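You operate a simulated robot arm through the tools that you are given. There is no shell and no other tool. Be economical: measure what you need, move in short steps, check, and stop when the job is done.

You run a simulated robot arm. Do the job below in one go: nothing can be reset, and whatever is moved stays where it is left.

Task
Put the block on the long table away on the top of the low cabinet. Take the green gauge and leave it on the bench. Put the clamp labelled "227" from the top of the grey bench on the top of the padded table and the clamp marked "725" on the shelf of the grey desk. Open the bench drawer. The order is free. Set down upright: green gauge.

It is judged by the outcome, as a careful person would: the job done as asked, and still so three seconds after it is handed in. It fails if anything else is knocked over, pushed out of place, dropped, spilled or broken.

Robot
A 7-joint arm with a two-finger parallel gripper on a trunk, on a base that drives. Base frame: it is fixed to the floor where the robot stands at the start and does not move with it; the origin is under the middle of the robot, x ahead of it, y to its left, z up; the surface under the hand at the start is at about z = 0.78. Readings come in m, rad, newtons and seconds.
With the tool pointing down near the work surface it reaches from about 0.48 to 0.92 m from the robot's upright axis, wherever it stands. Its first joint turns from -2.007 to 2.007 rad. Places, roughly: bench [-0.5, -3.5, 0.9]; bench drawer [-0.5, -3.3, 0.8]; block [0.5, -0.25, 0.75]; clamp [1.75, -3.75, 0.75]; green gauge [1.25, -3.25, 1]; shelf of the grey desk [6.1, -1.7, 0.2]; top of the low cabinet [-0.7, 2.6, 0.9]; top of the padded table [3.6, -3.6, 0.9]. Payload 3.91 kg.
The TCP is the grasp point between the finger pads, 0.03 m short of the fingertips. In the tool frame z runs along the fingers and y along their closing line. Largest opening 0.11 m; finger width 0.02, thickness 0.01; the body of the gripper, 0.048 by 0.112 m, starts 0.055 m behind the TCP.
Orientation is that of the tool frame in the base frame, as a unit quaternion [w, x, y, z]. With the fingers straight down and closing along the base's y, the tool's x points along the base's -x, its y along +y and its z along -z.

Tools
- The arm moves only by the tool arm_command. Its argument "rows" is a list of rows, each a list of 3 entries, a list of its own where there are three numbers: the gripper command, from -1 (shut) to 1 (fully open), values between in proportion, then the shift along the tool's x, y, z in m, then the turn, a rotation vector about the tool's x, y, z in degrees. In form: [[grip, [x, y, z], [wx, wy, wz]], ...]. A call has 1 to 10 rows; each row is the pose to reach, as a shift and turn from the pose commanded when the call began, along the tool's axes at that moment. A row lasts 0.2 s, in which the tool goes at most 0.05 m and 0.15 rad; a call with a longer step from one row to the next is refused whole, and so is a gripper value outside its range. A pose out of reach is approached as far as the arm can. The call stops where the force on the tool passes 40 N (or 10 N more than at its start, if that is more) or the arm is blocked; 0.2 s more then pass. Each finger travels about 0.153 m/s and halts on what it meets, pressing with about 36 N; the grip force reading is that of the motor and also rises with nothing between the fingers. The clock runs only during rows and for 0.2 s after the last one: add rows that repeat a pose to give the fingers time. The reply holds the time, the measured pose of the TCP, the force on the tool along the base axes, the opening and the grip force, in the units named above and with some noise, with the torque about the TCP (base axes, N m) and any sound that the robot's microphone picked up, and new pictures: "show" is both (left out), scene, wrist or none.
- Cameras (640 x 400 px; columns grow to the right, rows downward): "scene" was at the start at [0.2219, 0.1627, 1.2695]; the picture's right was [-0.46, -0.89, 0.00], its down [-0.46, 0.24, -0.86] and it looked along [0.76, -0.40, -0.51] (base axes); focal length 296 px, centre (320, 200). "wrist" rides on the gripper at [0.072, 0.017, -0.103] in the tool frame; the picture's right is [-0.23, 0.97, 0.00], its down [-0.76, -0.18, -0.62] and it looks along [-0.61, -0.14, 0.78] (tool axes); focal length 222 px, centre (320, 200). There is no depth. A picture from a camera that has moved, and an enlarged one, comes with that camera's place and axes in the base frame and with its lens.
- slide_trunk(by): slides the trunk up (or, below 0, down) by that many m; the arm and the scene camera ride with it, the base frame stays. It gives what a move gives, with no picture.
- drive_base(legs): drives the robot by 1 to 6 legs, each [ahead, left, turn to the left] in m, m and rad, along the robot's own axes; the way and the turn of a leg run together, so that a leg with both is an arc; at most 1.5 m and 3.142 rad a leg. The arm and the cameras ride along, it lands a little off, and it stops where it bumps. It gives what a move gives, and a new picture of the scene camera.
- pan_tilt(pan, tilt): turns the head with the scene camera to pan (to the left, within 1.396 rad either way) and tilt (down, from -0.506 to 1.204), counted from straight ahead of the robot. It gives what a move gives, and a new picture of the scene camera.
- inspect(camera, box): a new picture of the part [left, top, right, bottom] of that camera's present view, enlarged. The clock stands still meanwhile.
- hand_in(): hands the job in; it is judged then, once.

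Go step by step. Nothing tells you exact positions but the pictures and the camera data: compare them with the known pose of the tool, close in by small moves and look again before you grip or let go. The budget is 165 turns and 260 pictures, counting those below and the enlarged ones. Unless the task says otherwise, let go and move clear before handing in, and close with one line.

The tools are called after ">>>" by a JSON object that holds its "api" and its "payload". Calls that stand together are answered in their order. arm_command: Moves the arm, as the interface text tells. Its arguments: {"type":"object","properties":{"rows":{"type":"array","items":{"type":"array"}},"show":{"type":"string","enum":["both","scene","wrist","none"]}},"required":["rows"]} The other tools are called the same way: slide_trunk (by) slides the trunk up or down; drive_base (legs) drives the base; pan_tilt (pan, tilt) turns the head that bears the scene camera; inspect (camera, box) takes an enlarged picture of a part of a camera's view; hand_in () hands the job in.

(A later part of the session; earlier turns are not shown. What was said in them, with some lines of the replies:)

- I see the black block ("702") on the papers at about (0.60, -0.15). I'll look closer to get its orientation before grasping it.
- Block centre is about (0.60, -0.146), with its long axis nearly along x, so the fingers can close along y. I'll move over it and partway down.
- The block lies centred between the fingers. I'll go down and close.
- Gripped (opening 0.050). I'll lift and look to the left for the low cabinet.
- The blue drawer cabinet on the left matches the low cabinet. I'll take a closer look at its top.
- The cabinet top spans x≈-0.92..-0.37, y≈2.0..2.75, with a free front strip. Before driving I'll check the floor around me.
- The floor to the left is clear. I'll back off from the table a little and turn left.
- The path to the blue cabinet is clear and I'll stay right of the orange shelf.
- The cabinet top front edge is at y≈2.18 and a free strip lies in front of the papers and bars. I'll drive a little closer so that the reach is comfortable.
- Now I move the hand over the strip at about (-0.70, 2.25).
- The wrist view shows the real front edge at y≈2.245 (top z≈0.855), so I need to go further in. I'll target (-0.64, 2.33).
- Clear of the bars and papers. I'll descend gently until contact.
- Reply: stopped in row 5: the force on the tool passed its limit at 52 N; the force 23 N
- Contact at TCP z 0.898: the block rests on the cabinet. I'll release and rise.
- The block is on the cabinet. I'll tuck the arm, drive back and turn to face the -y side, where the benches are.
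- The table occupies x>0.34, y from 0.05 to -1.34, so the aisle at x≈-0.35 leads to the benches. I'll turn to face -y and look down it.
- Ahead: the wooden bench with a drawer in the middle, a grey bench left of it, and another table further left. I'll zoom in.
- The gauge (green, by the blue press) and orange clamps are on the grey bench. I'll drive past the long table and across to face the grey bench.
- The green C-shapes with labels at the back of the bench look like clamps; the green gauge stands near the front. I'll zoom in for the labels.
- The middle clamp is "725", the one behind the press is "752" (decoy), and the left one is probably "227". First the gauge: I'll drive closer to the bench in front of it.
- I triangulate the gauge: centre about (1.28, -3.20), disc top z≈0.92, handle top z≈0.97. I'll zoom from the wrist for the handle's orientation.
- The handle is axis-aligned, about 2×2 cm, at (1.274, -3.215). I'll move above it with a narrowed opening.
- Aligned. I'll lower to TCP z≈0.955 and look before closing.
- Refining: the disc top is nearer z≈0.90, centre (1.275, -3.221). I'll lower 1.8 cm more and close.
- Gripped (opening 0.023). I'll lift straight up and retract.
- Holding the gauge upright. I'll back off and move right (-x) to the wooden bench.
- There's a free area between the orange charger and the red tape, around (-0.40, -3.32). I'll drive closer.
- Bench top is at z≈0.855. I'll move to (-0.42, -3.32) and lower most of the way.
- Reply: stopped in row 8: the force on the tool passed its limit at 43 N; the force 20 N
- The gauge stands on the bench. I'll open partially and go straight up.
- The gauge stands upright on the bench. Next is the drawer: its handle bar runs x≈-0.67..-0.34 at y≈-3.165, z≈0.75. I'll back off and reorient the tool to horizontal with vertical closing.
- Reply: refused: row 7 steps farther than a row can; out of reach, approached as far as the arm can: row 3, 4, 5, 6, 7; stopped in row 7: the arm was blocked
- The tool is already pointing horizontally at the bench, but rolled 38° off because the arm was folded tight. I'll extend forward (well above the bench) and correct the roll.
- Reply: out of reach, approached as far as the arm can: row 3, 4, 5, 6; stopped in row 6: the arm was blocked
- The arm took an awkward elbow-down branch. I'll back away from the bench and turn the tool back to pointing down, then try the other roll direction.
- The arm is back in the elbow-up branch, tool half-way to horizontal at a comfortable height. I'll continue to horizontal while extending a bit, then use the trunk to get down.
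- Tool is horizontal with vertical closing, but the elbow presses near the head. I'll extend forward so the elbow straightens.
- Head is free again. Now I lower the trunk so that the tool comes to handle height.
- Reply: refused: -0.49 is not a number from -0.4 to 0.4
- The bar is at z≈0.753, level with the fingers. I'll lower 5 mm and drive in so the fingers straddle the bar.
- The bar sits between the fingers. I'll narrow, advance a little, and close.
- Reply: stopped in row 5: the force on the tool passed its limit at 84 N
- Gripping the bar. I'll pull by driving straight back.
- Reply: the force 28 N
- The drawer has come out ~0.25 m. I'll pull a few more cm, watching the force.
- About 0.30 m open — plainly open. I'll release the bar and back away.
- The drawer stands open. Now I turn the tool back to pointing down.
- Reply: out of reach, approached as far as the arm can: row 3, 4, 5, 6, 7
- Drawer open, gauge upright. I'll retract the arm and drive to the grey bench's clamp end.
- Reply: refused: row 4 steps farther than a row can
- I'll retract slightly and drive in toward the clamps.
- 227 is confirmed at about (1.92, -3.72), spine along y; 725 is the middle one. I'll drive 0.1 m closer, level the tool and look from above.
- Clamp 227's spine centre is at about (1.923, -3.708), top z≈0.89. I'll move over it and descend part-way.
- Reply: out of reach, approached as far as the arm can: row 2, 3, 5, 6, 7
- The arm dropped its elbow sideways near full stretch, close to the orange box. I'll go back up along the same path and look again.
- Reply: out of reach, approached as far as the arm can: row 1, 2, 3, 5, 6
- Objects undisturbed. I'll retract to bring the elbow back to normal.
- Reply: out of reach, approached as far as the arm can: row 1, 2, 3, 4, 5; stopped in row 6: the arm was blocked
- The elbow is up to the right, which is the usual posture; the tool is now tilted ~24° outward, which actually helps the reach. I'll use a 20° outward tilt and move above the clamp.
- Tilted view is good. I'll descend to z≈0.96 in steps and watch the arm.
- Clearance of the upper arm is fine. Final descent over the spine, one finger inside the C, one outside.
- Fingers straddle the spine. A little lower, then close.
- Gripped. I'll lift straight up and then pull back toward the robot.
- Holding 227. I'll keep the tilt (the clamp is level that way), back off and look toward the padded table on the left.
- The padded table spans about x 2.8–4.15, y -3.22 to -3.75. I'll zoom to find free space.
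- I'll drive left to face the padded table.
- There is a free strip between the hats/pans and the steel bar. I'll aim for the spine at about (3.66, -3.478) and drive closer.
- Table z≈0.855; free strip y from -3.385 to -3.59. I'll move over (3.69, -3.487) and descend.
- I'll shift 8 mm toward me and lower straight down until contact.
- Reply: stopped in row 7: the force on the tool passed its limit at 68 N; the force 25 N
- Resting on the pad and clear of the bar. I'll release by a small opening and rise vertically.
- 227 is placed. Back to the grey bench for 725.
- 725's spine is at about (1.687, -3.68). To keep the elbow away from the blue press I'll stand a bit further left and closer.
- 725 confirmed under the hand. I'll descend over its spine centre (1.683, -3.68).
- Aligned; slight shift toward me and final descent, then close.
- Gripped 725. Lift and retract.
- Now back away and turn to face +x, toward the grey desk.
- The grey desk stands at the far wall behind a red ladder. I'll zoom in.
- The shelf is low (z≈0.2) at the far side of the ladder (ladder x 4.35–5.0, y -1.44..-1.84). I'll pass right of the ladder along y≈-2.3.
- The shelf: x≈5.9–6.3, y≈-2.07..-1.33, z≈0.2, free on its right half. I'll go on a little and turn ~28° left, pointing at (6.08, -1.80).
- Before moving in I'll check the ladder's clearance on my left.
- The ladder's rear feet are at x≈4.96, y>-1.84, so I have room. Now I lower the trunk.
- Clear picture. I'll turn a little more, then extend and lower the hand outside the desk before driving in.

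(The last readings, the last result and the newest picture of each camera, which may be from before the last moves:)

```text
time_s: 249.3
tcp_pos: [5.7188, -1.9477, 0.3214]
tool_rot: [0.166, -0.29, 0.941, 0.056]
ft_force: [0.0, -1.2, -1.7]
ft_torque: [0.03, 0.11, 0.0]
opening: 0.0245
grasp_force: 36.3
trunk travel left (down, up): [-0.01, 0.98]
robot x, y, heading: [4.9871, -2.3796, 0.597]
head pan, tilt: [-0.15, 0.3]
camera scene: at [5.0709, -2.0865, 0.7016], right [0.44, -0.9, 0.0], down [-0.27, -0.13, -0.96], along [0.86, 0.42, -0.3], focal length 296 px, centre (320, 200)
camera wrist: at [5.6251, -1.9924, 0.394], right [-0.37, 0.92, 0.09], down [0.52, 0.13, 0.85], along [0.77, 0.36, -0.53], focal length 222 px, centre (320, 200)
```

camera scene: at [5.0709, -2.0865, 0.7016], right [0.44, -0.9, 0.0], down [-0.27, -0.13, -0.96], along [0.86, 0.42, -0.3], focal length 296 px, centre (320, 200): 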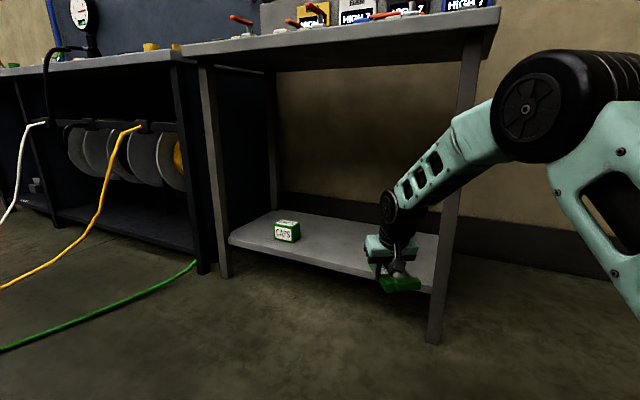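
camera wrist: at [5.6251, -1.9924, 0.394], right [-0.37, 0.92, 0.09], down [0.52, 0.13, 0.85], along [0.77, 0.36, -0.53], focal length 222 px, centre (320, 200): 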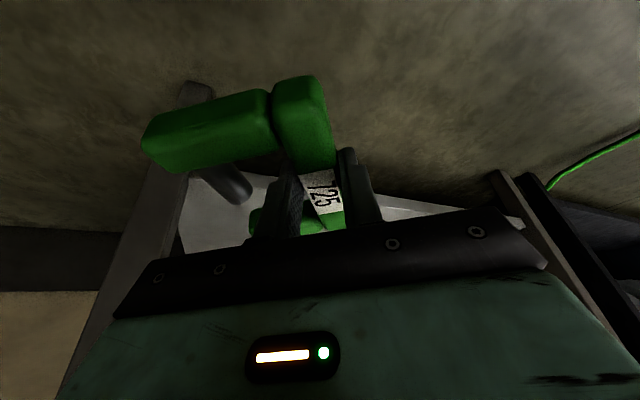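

Hand is low and pointing at the opening. I'll drive in half-way and check the elbow against desk edge and leg.

>>> {"api": "drive_base", "payload": {"legs": [[0.2, 0.027, 0]]}}

>>> {"api": "pan_tilt", "payload": {"pan": -0.5, "tilt": 0.1}}

```text
time_s: 250.9
tcp_pos: [5.8689, -1.8155, 0.3212]
tool_rot: [0.166, -0.289, 0.941, 0.056]
ft_force: [0.2, -0.1, -4.1]
ft_torque: [0.04, 0.08, 0.02]
opening: 0.0246
grasp_force: 35.7
trunk travel left (down, up): [-0.01, 0.98]
robot x, y, heading: [5.1291, -2.2429, 0.597]
head pan, tilt: [-0.15, 0.3]
camera scene: at [5.2195, -1.9532, 0.7016], right [0.43, -0.9, 0.0], down [-0.27, -0.13, -0.96], along [0.86, 0.41, -0.3], focal length 296 px, centre (320, 200)
```

scene: 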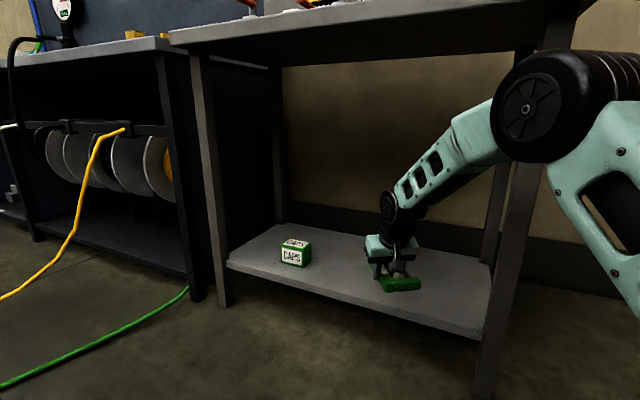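

```text
time_s: 251.7
tcp_pos: [5.868, -1.8145, 0.3217]
tool_rot: [0.167, -0.288, 0.941, 0.056]
ft_force: [-0.2, 0.5, -3.2]
ft_torque: [0.06, 0.04, -0.02]
opening: 0.0245
grasp_force: 35.7
trunk travel left (down, up): [-0.01, 0.98]
robot x, y, heading: [5.1317, -2.2468, 0.598]
head pan, tilt: [-0.499, 0.099]
camera scene: at [5.2269, -1.9845, 0.7202], right [0.1, -1.0, 0.0], down [-0.1, -0.01, -0.99], along [0.99, 0.1, -0.1], focal length 296 px, centre (320, 200)
```

scene: 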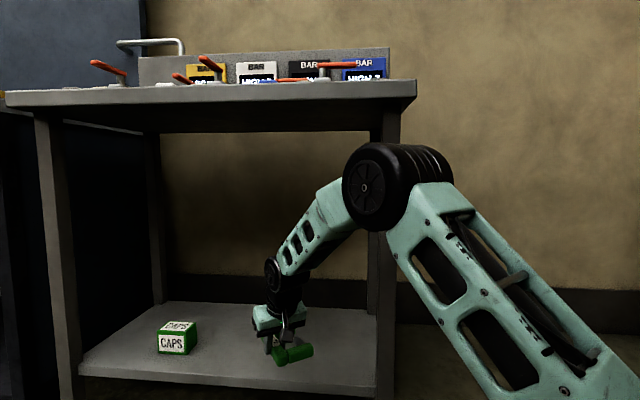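

The elbow would come close to the right front leg, so I'll place further left: shift the hand 6 cm left first, then drive in.

>>> {"api": "arm_command", "payload": {"rows": [[-1, [0, 0.03, 0], [0, 0, 0]], [-1, [0, 0.06, 0], [0, 0, 0]]], "show": "none"}}

>>> {"api": "drive_base", "payload": {"legs": [[0.12, 0.005, 0]]}}

```text
time_s: 252.3
tcp_pos: [5.8361, -1.7673, 0.3233]
tool_rot: [0.166, -0.288, 0.942, 0.056]
ft_force: [0.9, -0.1, -3.6]
ft_torque: [0.02, 0.09, -0.02]
opening: 0.0249
grasp_force: 36.4
trunk travel left (down, up): [-0.01, 0.98]
robot x, y, heading: [5.1348, -2.2426, 0.597]
head pan, tilt: [-0.499, 0.099]
```

```text
time_s: 253.6
tcp_pos: [5.9301, -1.6966, 0.3232]
tool_rot: [0.166, -0.289, 0.941, 0.056]
ft_force: [-0.9, -0.4, -3.2]
ft_torque: [0.0, 0.09, 0.03]
opening: 0.0247
grasp_force: 36.6
trunk travel left (down, up): [-0.01, 0.98]
robot x, y, heading: [5.2256, -2.1712, 0.596]
head pan, tilt: [-0.499, 0.099]
camera scene: at [5.3209, -1.9144, 0.7202], right [0.1, -1.0, 0.0], down [-0.1, -0.01, -0.99], along [0.99, 0.1, -0.1], focal length 296 px, centre (320, 200)
```

scene: 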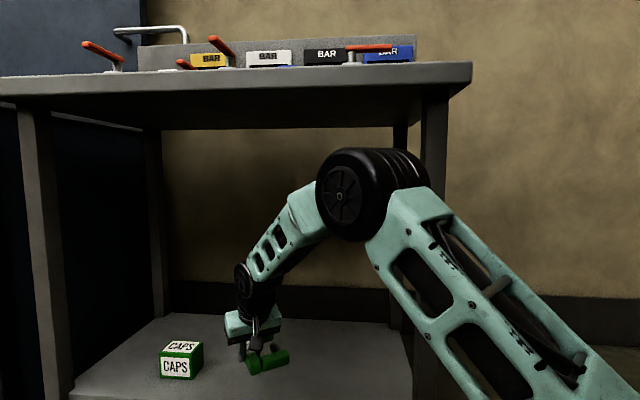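

Good clearance so far. A last 7 cm forward and 2 cm left, then lower.

>>> {"api": "drive_base", "payload": {"legs": [[0.07, 0.02, 0]]}}

>>> {"api": "arm_command", "payload": {"rows": [[-1, [0.007, 0, 0.019], [0, 0, 0]], [-1, [0.012, 0, 0.033], [0, 0, 0]]]}}

```text
time_s: 254.6
tcp_pos: [5.9777, -1.6393, 0.3224]
tool_rot: [0.166, -0.289, 0.941, 0.056]
ft_force: [-0.2, 0.2, -2.7]
ft_torque: [0.03, 0.04, 0.01]
opening: 0.0251
grasp_force: 36.2
trunk travel left (down, up): [-0.01, 0.98]
robot x, y, heading: [5.2752, -2.1143, 0.599]
head pan, tilt: [-0.499, 0.099]
camera scene: at [5.3684, -1.8577, 0.7202], right [0.1, -1.0, 0.0], down [-0.1, -0.01, -0.99], along [0.99, 0.1, -0.1], focal length 296 px, centre (320, 200)
```

scene: 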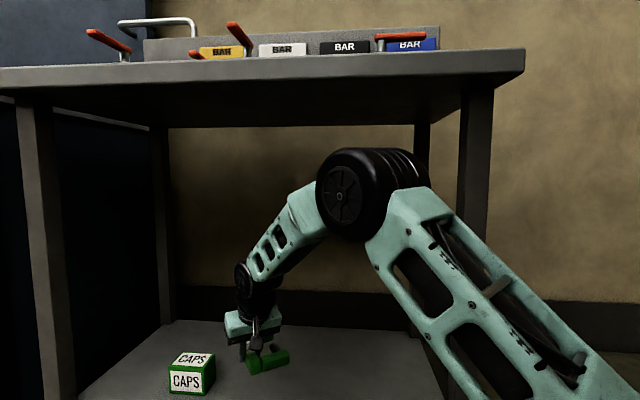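

```text
time_s: 255.2
tcp_pos: [5.9769, -1.6399, 0.2868]
tool_rot: [0.166, -0.289, 0.941, 0.056]
ft_force: [0.1, -0.2, -2.2]
ft_torque: [0.03, 0.09, 0.01]
opening: 0.0245
grasp_force: 35.7
trunk travel left (down, up): [-0.01, 0.98]
robot x, y, heading: [5.2741, -2.1171, 0.6]
head pan, tilt: [-0.499, 0.099]
camera scene: at [5.3684, -1.8577, 0.7203], right [0.1, -1.0, 0.0], down [-0.1, -0.01, -0.99], along [0.99, 0.1, -0.1], focal length 296 px, centre (320, 200)
camera wrist: at [5.8825, -1.6837, 0.3598], right [-0.37, 0.92, 0.09], down [0.52, 0.13, 0.85], along [0.77, 0.36, -0.53], focal length 222 px, centre (320, 200)
```

scene: 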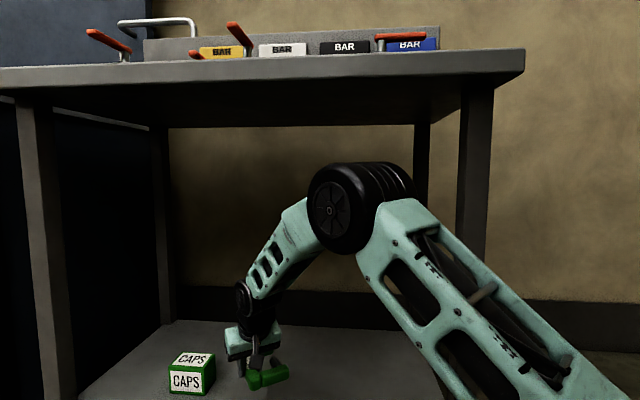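
wrist: 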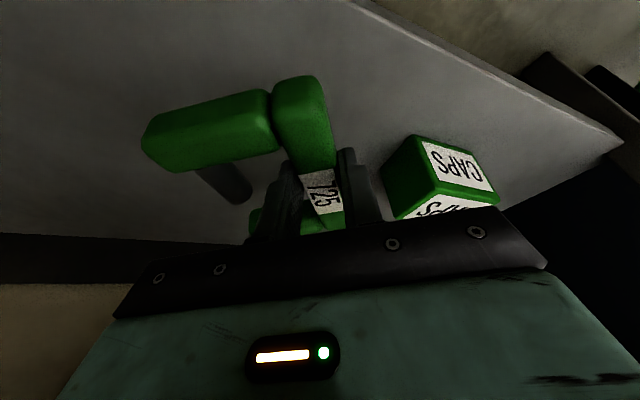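

The CAPS box is ~5 cm clear of the clamp. I'll lower to contact.

>>> {"api": "arm_command", "payload": {"rows": [[-1, [0.005, 0, 0.014], [0, 0, 0]], [-1, [0.009, 0, 0.024], [0, 0, 0]], [-1, [0.0115, 0, 0.031], [0, 0, 0]], [-1, [0.0135, 0, 0.0365], [0, 0, 0]], [-1, [0.0155, 0, 0.042], [0, 0, 0]], [-1, [0.0175, 0, 0.0475], [0, 0, 0]], [-1, [0.0195, 0, 0.053], [0, 0, 0]], [-1, [0.0215, 0, 0.0585], [0, 0, 0]]]}}

```text
time_s: 257.0
tcp_pos: [5.9765, -1.6373, 0.2257]
tool_rot: [0.165, -0.289, 0.941, 0.056]
ft_force: [-0.6, -0.6, -2.6]
ft_torque: [0.04, 0.08, 0.0]
opening: 0.0251
grasp_force: 35.7
trunk travel left (down, up): [-0.01, 0.98]
robot x, y, heading: [5.2676, -2.115, 0.599]
head pan, tilt: [-0.499, 0.099]
camera scene: at [5.3684, -1.8577, 0.7202], right [0.1, -1.0, 0.0], down [-0.1, -0.01, -0.99], along [0.99, 0.1, -0.1], focal length 296 px, centre (320, 200)
camera wrist: at [5.8817, -1.6833, 0.298], right [-0.37, 0.92, 0.09], down [0.52, 0.13, 0.85], along [0.77, 0.36, -0.53], focal length 222 px, centre (320, 200)
```

scene: 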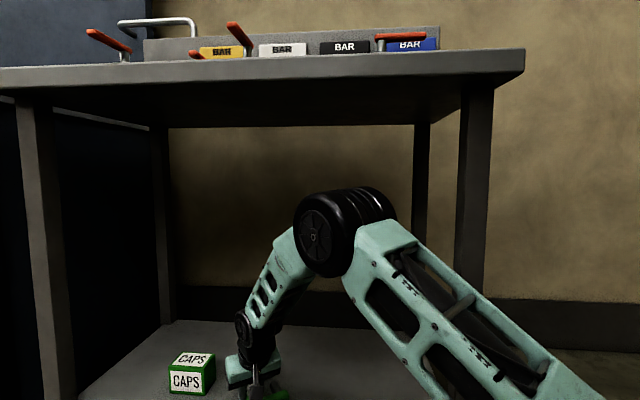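
wrist: 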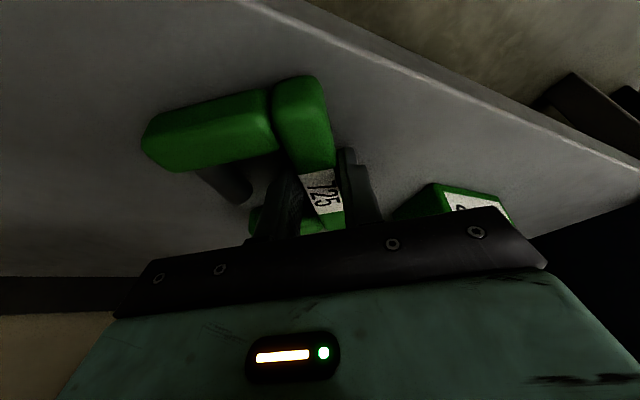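

The shelf is a bit lower (~0.18) and its front edge is at x≈5.92, so I need to go ~5 cm deeper. I'll raise a little, drive in, and continue.

>>> {"api": "arm_command", "payload": {"rows": [[-1, [-0.01, 0, -0.028], [0, 0, 0]]], "show": "none"}}

>>> {"api": "drive_base", "payload": {"legs": [[0.05, -0.02, 0]]}}

>>> {"api": "arm_command", "payload": {"rows": [[-1, [0.0069, 0, 0.0187], [0, 0, 0]], [-1, [0.0103, 0, 0.0281], [0, 0, 0]]]}}

```text
time_s: 257.4
tcp_pos: [5.9758, -1.6399, 0.2556]
tool_rot: [0.166, -0.289, 0.941, 0.056]
ft_force: [-0.1, 0.9, -2.7]
ft_torque: [0.07, 0.07, -0.03]
opening: 0.0247
grasp_force: 35.7
trunk travel left (down, up): [-0.01, 0.98]
robot x, y, heading: [5.2744, -2.1152, 0.596]
head pan, tilt: [-0.499, 0.099]
```

```text
time_s: 258.3
tcp_pos: [6.0288, -1.6257, 0.2553]
tool_rot: [0.165, -0.289, 0.941, 0.056]
ft_force: [0.4, 0.2, -3.3]
ft_torque: [0.06, 0.07, 0.02]
opening: 0.025
grasp_force: 36.2
trunk travel left (down, up): [-0.01, 0.98]
robot x, y, heading: [5.3251, -2.1082, 0.603]
head pan, tilt: [-0.499, 0.099]
camera scene: at [5.4214, -1.8463, 0.7202], right [0.1, -1.0, 0.0], down [-0.1, -0.01, -0.99], along [0.99, 0.1, -0.1], focal length 296 px, centre (320, 200)
```

scene: 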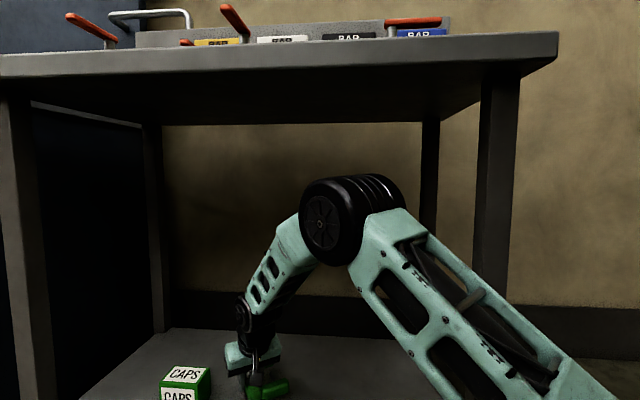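

```text
time_s: 258.9
tcp_pos: [6.0275, -1.627, 0.2253]
tool_rot: [0.165, -0.289, 0.941, 0.056]
ft_force: [0.0, -0.4, -2.1]
ft_torque: [0.04, 0.09, 0.02]
opening: 0.0249
grasp_force: 35.8
trunk travel left (down, up): [-0.01, 0.98]
robot x, y, heading: [5.33, -2.1041, 0.597]
head pan, tilt: [-0.499, 0.099]
camera scene: at [5.4214, -1.8463, 0.7203], right [0.1, -1.0, 0.0], down [-0.1, -0.01, -0.99], along [0.99, 0.1, -0.1], focal length 296 px, centre (320, 200)
camera wrist: at [5.9331, -1.6721, 0.2979], right [-0.37, 0.92, 0.09], down [0.52, 0.13, 0.85], along [0.77, 0.36, -0.53], focal length 222 px, centre (320, 200)
```

scene: 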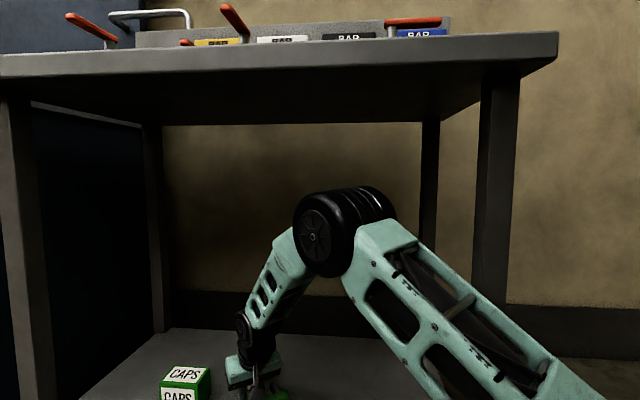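
wrist: 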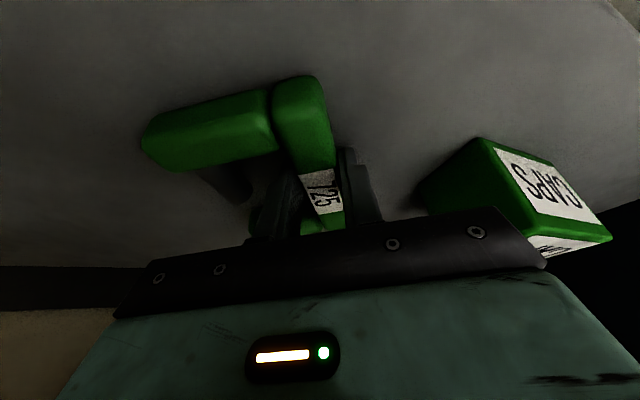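

Shelf is fully under the clamp now. Lowering to contact.

>>> {"api": "arm_command", "payload": {"rows": [[-1, [0.002, 0, 0.0055], [0, 0, 0]], [-1, [0.004, 0, 0.011], [0, 0, 0]], [-1, [0.006, 0, 0.0165], [0, 0, 0]], [-1, [0.008, 0, 0.022], [0, 0, 0]], [-1, [0.01, 0, 0.0275], [0, 0, 0]], [-1, [0.012, 0, 0.033], [0, 0, 0]]], "show": "wrist"}}

```text
time_s: 259.6
tcp_pos: [6.0299, -1.6236, 0.2218]
tool_rot: [0.172, -0.289, 0.94, 0.059]
ft_force: [-7.6, -6.3, 20.6]
ft_torque: [-0.91, 0.41, -0.19]
opening: 0.0245
grasp_force: 36.0
trunk travel left (down, up): [-0.01, 0.98]
robot x, y, heading: [5.3303, -2.1049, 0.601]
head pan, tilt: [-0.499, 0.099]
stopped in row 3: the force on the tool passed its limit at 104 N (the readings are from after the stop); the commanded pose is now the measured one
camera wrist: at [5.9352, -1.67, 0.2928], right [-0.37, 0.92, 0.09], down [0.51, 0.12, 0.85], along [0.78, 0.36, -0.52], focal length 222 px, centre (320, 200)
```

wrist: 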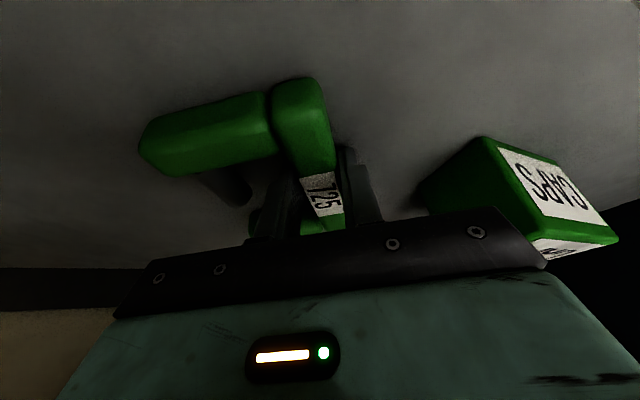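

Contact with the shelf. Release and rise vertically.

>>> {"api": "arm_command", "payload": {"rows": [[-1, [-0.001, 0, -0.002], [0, 0, 0]], [-0.25, [-0.001, 0, -0.002], [0, 0, 0]], [-0.25, [-0.001, 0, -0.002], [0, 0, 0]], [-0.25, [-0.007, 0, -0.018], [0, 0, 0]], [-0.25, [-0.017, 0, -0.047], [0, 0, 0]], [-0.25, [-0.03, 0, -0.08], [0, 0, 0]]]}}

```text
time_s: 261.0
tcp_pos: [6.0305, -1.6254, 0.3036]
tool_rot: [0.171, -0.289, 0.94, 0.058]
ft_force: [-0.1, -0.4, -0.1]
ft_torque: [-0.01, 0.02, 0.04]
opening: 0.0412
grasp_force: 0.1
trunk travel left (down, up): [-0.01, 0.98]
robot x, y, heading: [5.3243, -2.1039, 0.597]
head pan, tilt: [-0.499, 0.099]
camera scene: at [5.4213, -1.8465, 0.7202], right [0.1, -1.0, 0.0], down [-0.1, -0.01, -0.99], along [0.99, 0.1, -0.1], focal length 296 px, centre (320, 200)
camera wrist: at [5.9356, -1.6717, 0.3752], right [-0.37, 0.92, 0.09], down [0.51, 0.12, 0.85], along [0.77, 0.36, -0.52], focal length 222 px, centre (320, 200)
```

scene: 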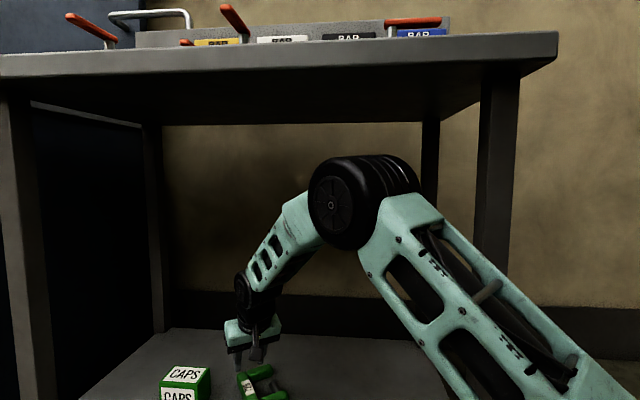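
wrist: 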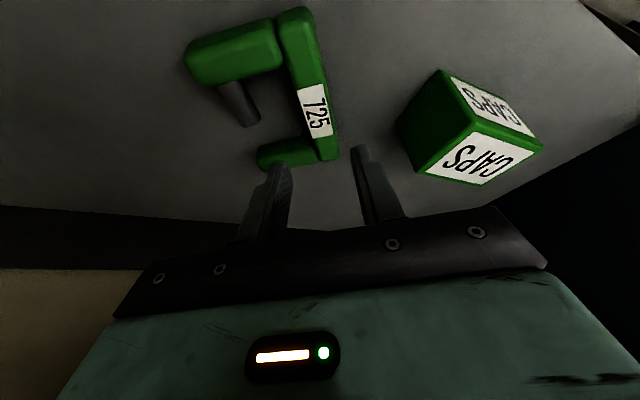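

725 rests on the shelf. I'll back straight out and take a final look.

>>> {"api": "drive_base", "payload": {"legs": [[-0.4, -0.02, 0]]}}

>>> {"api": "pan_tilt", "payload": {"pan": -0.1, "tilt": 0.3}}

```text
time_s: 263.5
tcp_pos: [5.7045, -1.8692, 0.3033]
tool_rot: [0.172, -0.29, 0.94, 0.059]
ft_force: [-0.6, -0.5, 0.2]
ft_torque: [0.0, 0.01, 0.01]
opening: 0.0413
grasp_force: 0.2
trunk travel left (down, up): [-0.01, 0.98]
robot x, y, heading: [5.0051, -2.351, 0.603]
head pan, tilt: [-0.499, 0.099]
camera scene: at [5.0964, -2.0918, 0.7203], right [0.1, -0.99, 0.0], down [-0.1, -0.01, -0.99], along [0.99, 0.1, -0.1], focal length 296 px, centre (320, 200)
```

scene: 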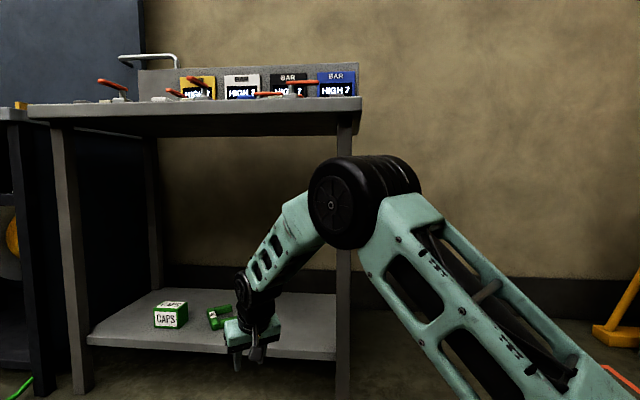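

```text
time_s: 264.4
tcp_pos: [5.7037, -1.867, 0.3036]
tool_rot: [0.171, -0.29, 0.94, 0.059]
ft_force: [0.4, 0.5, 0.7]
ft_torque: [0.01, -0.01, 0.01]
opening: 0.0409
grasp_force: 0.1
trunk travel left (down, up): [-0.01, 0.98]
robot x, y, heading: [5.0034, -2.3506, 0.601]
head pan, tilt: [-0.099, 0.3]
camera scene: at [5.0867, -2.0564, 0.7016], right [0.48, -0.88, 0.0], down [-0.26, -0.14, -0.96], along [0.84, 0.46, -0.3], focal length 296 px, centre (320, 200)
```

scene: 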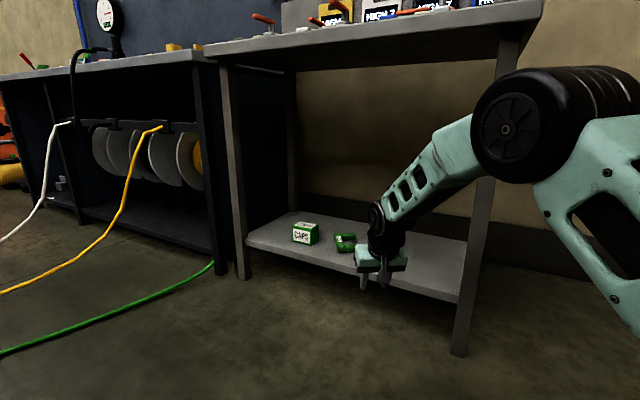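

725 is on the grey desk's shelf and the arm is clear. The block, gauge, clamp 227 and open drawer were all confirmed in earlier views, so I'm handing in.

>>> {"api": "hand_in", "payload": {}}

```text
The job is handed in.
```

All five parts are done and handed in: block on the low cabinet, green gauge upright on the bench, clamp 227 on the padded table, clamp 725 on the grey desk's shelf, and the bench drawer pulled open about 30 cm.
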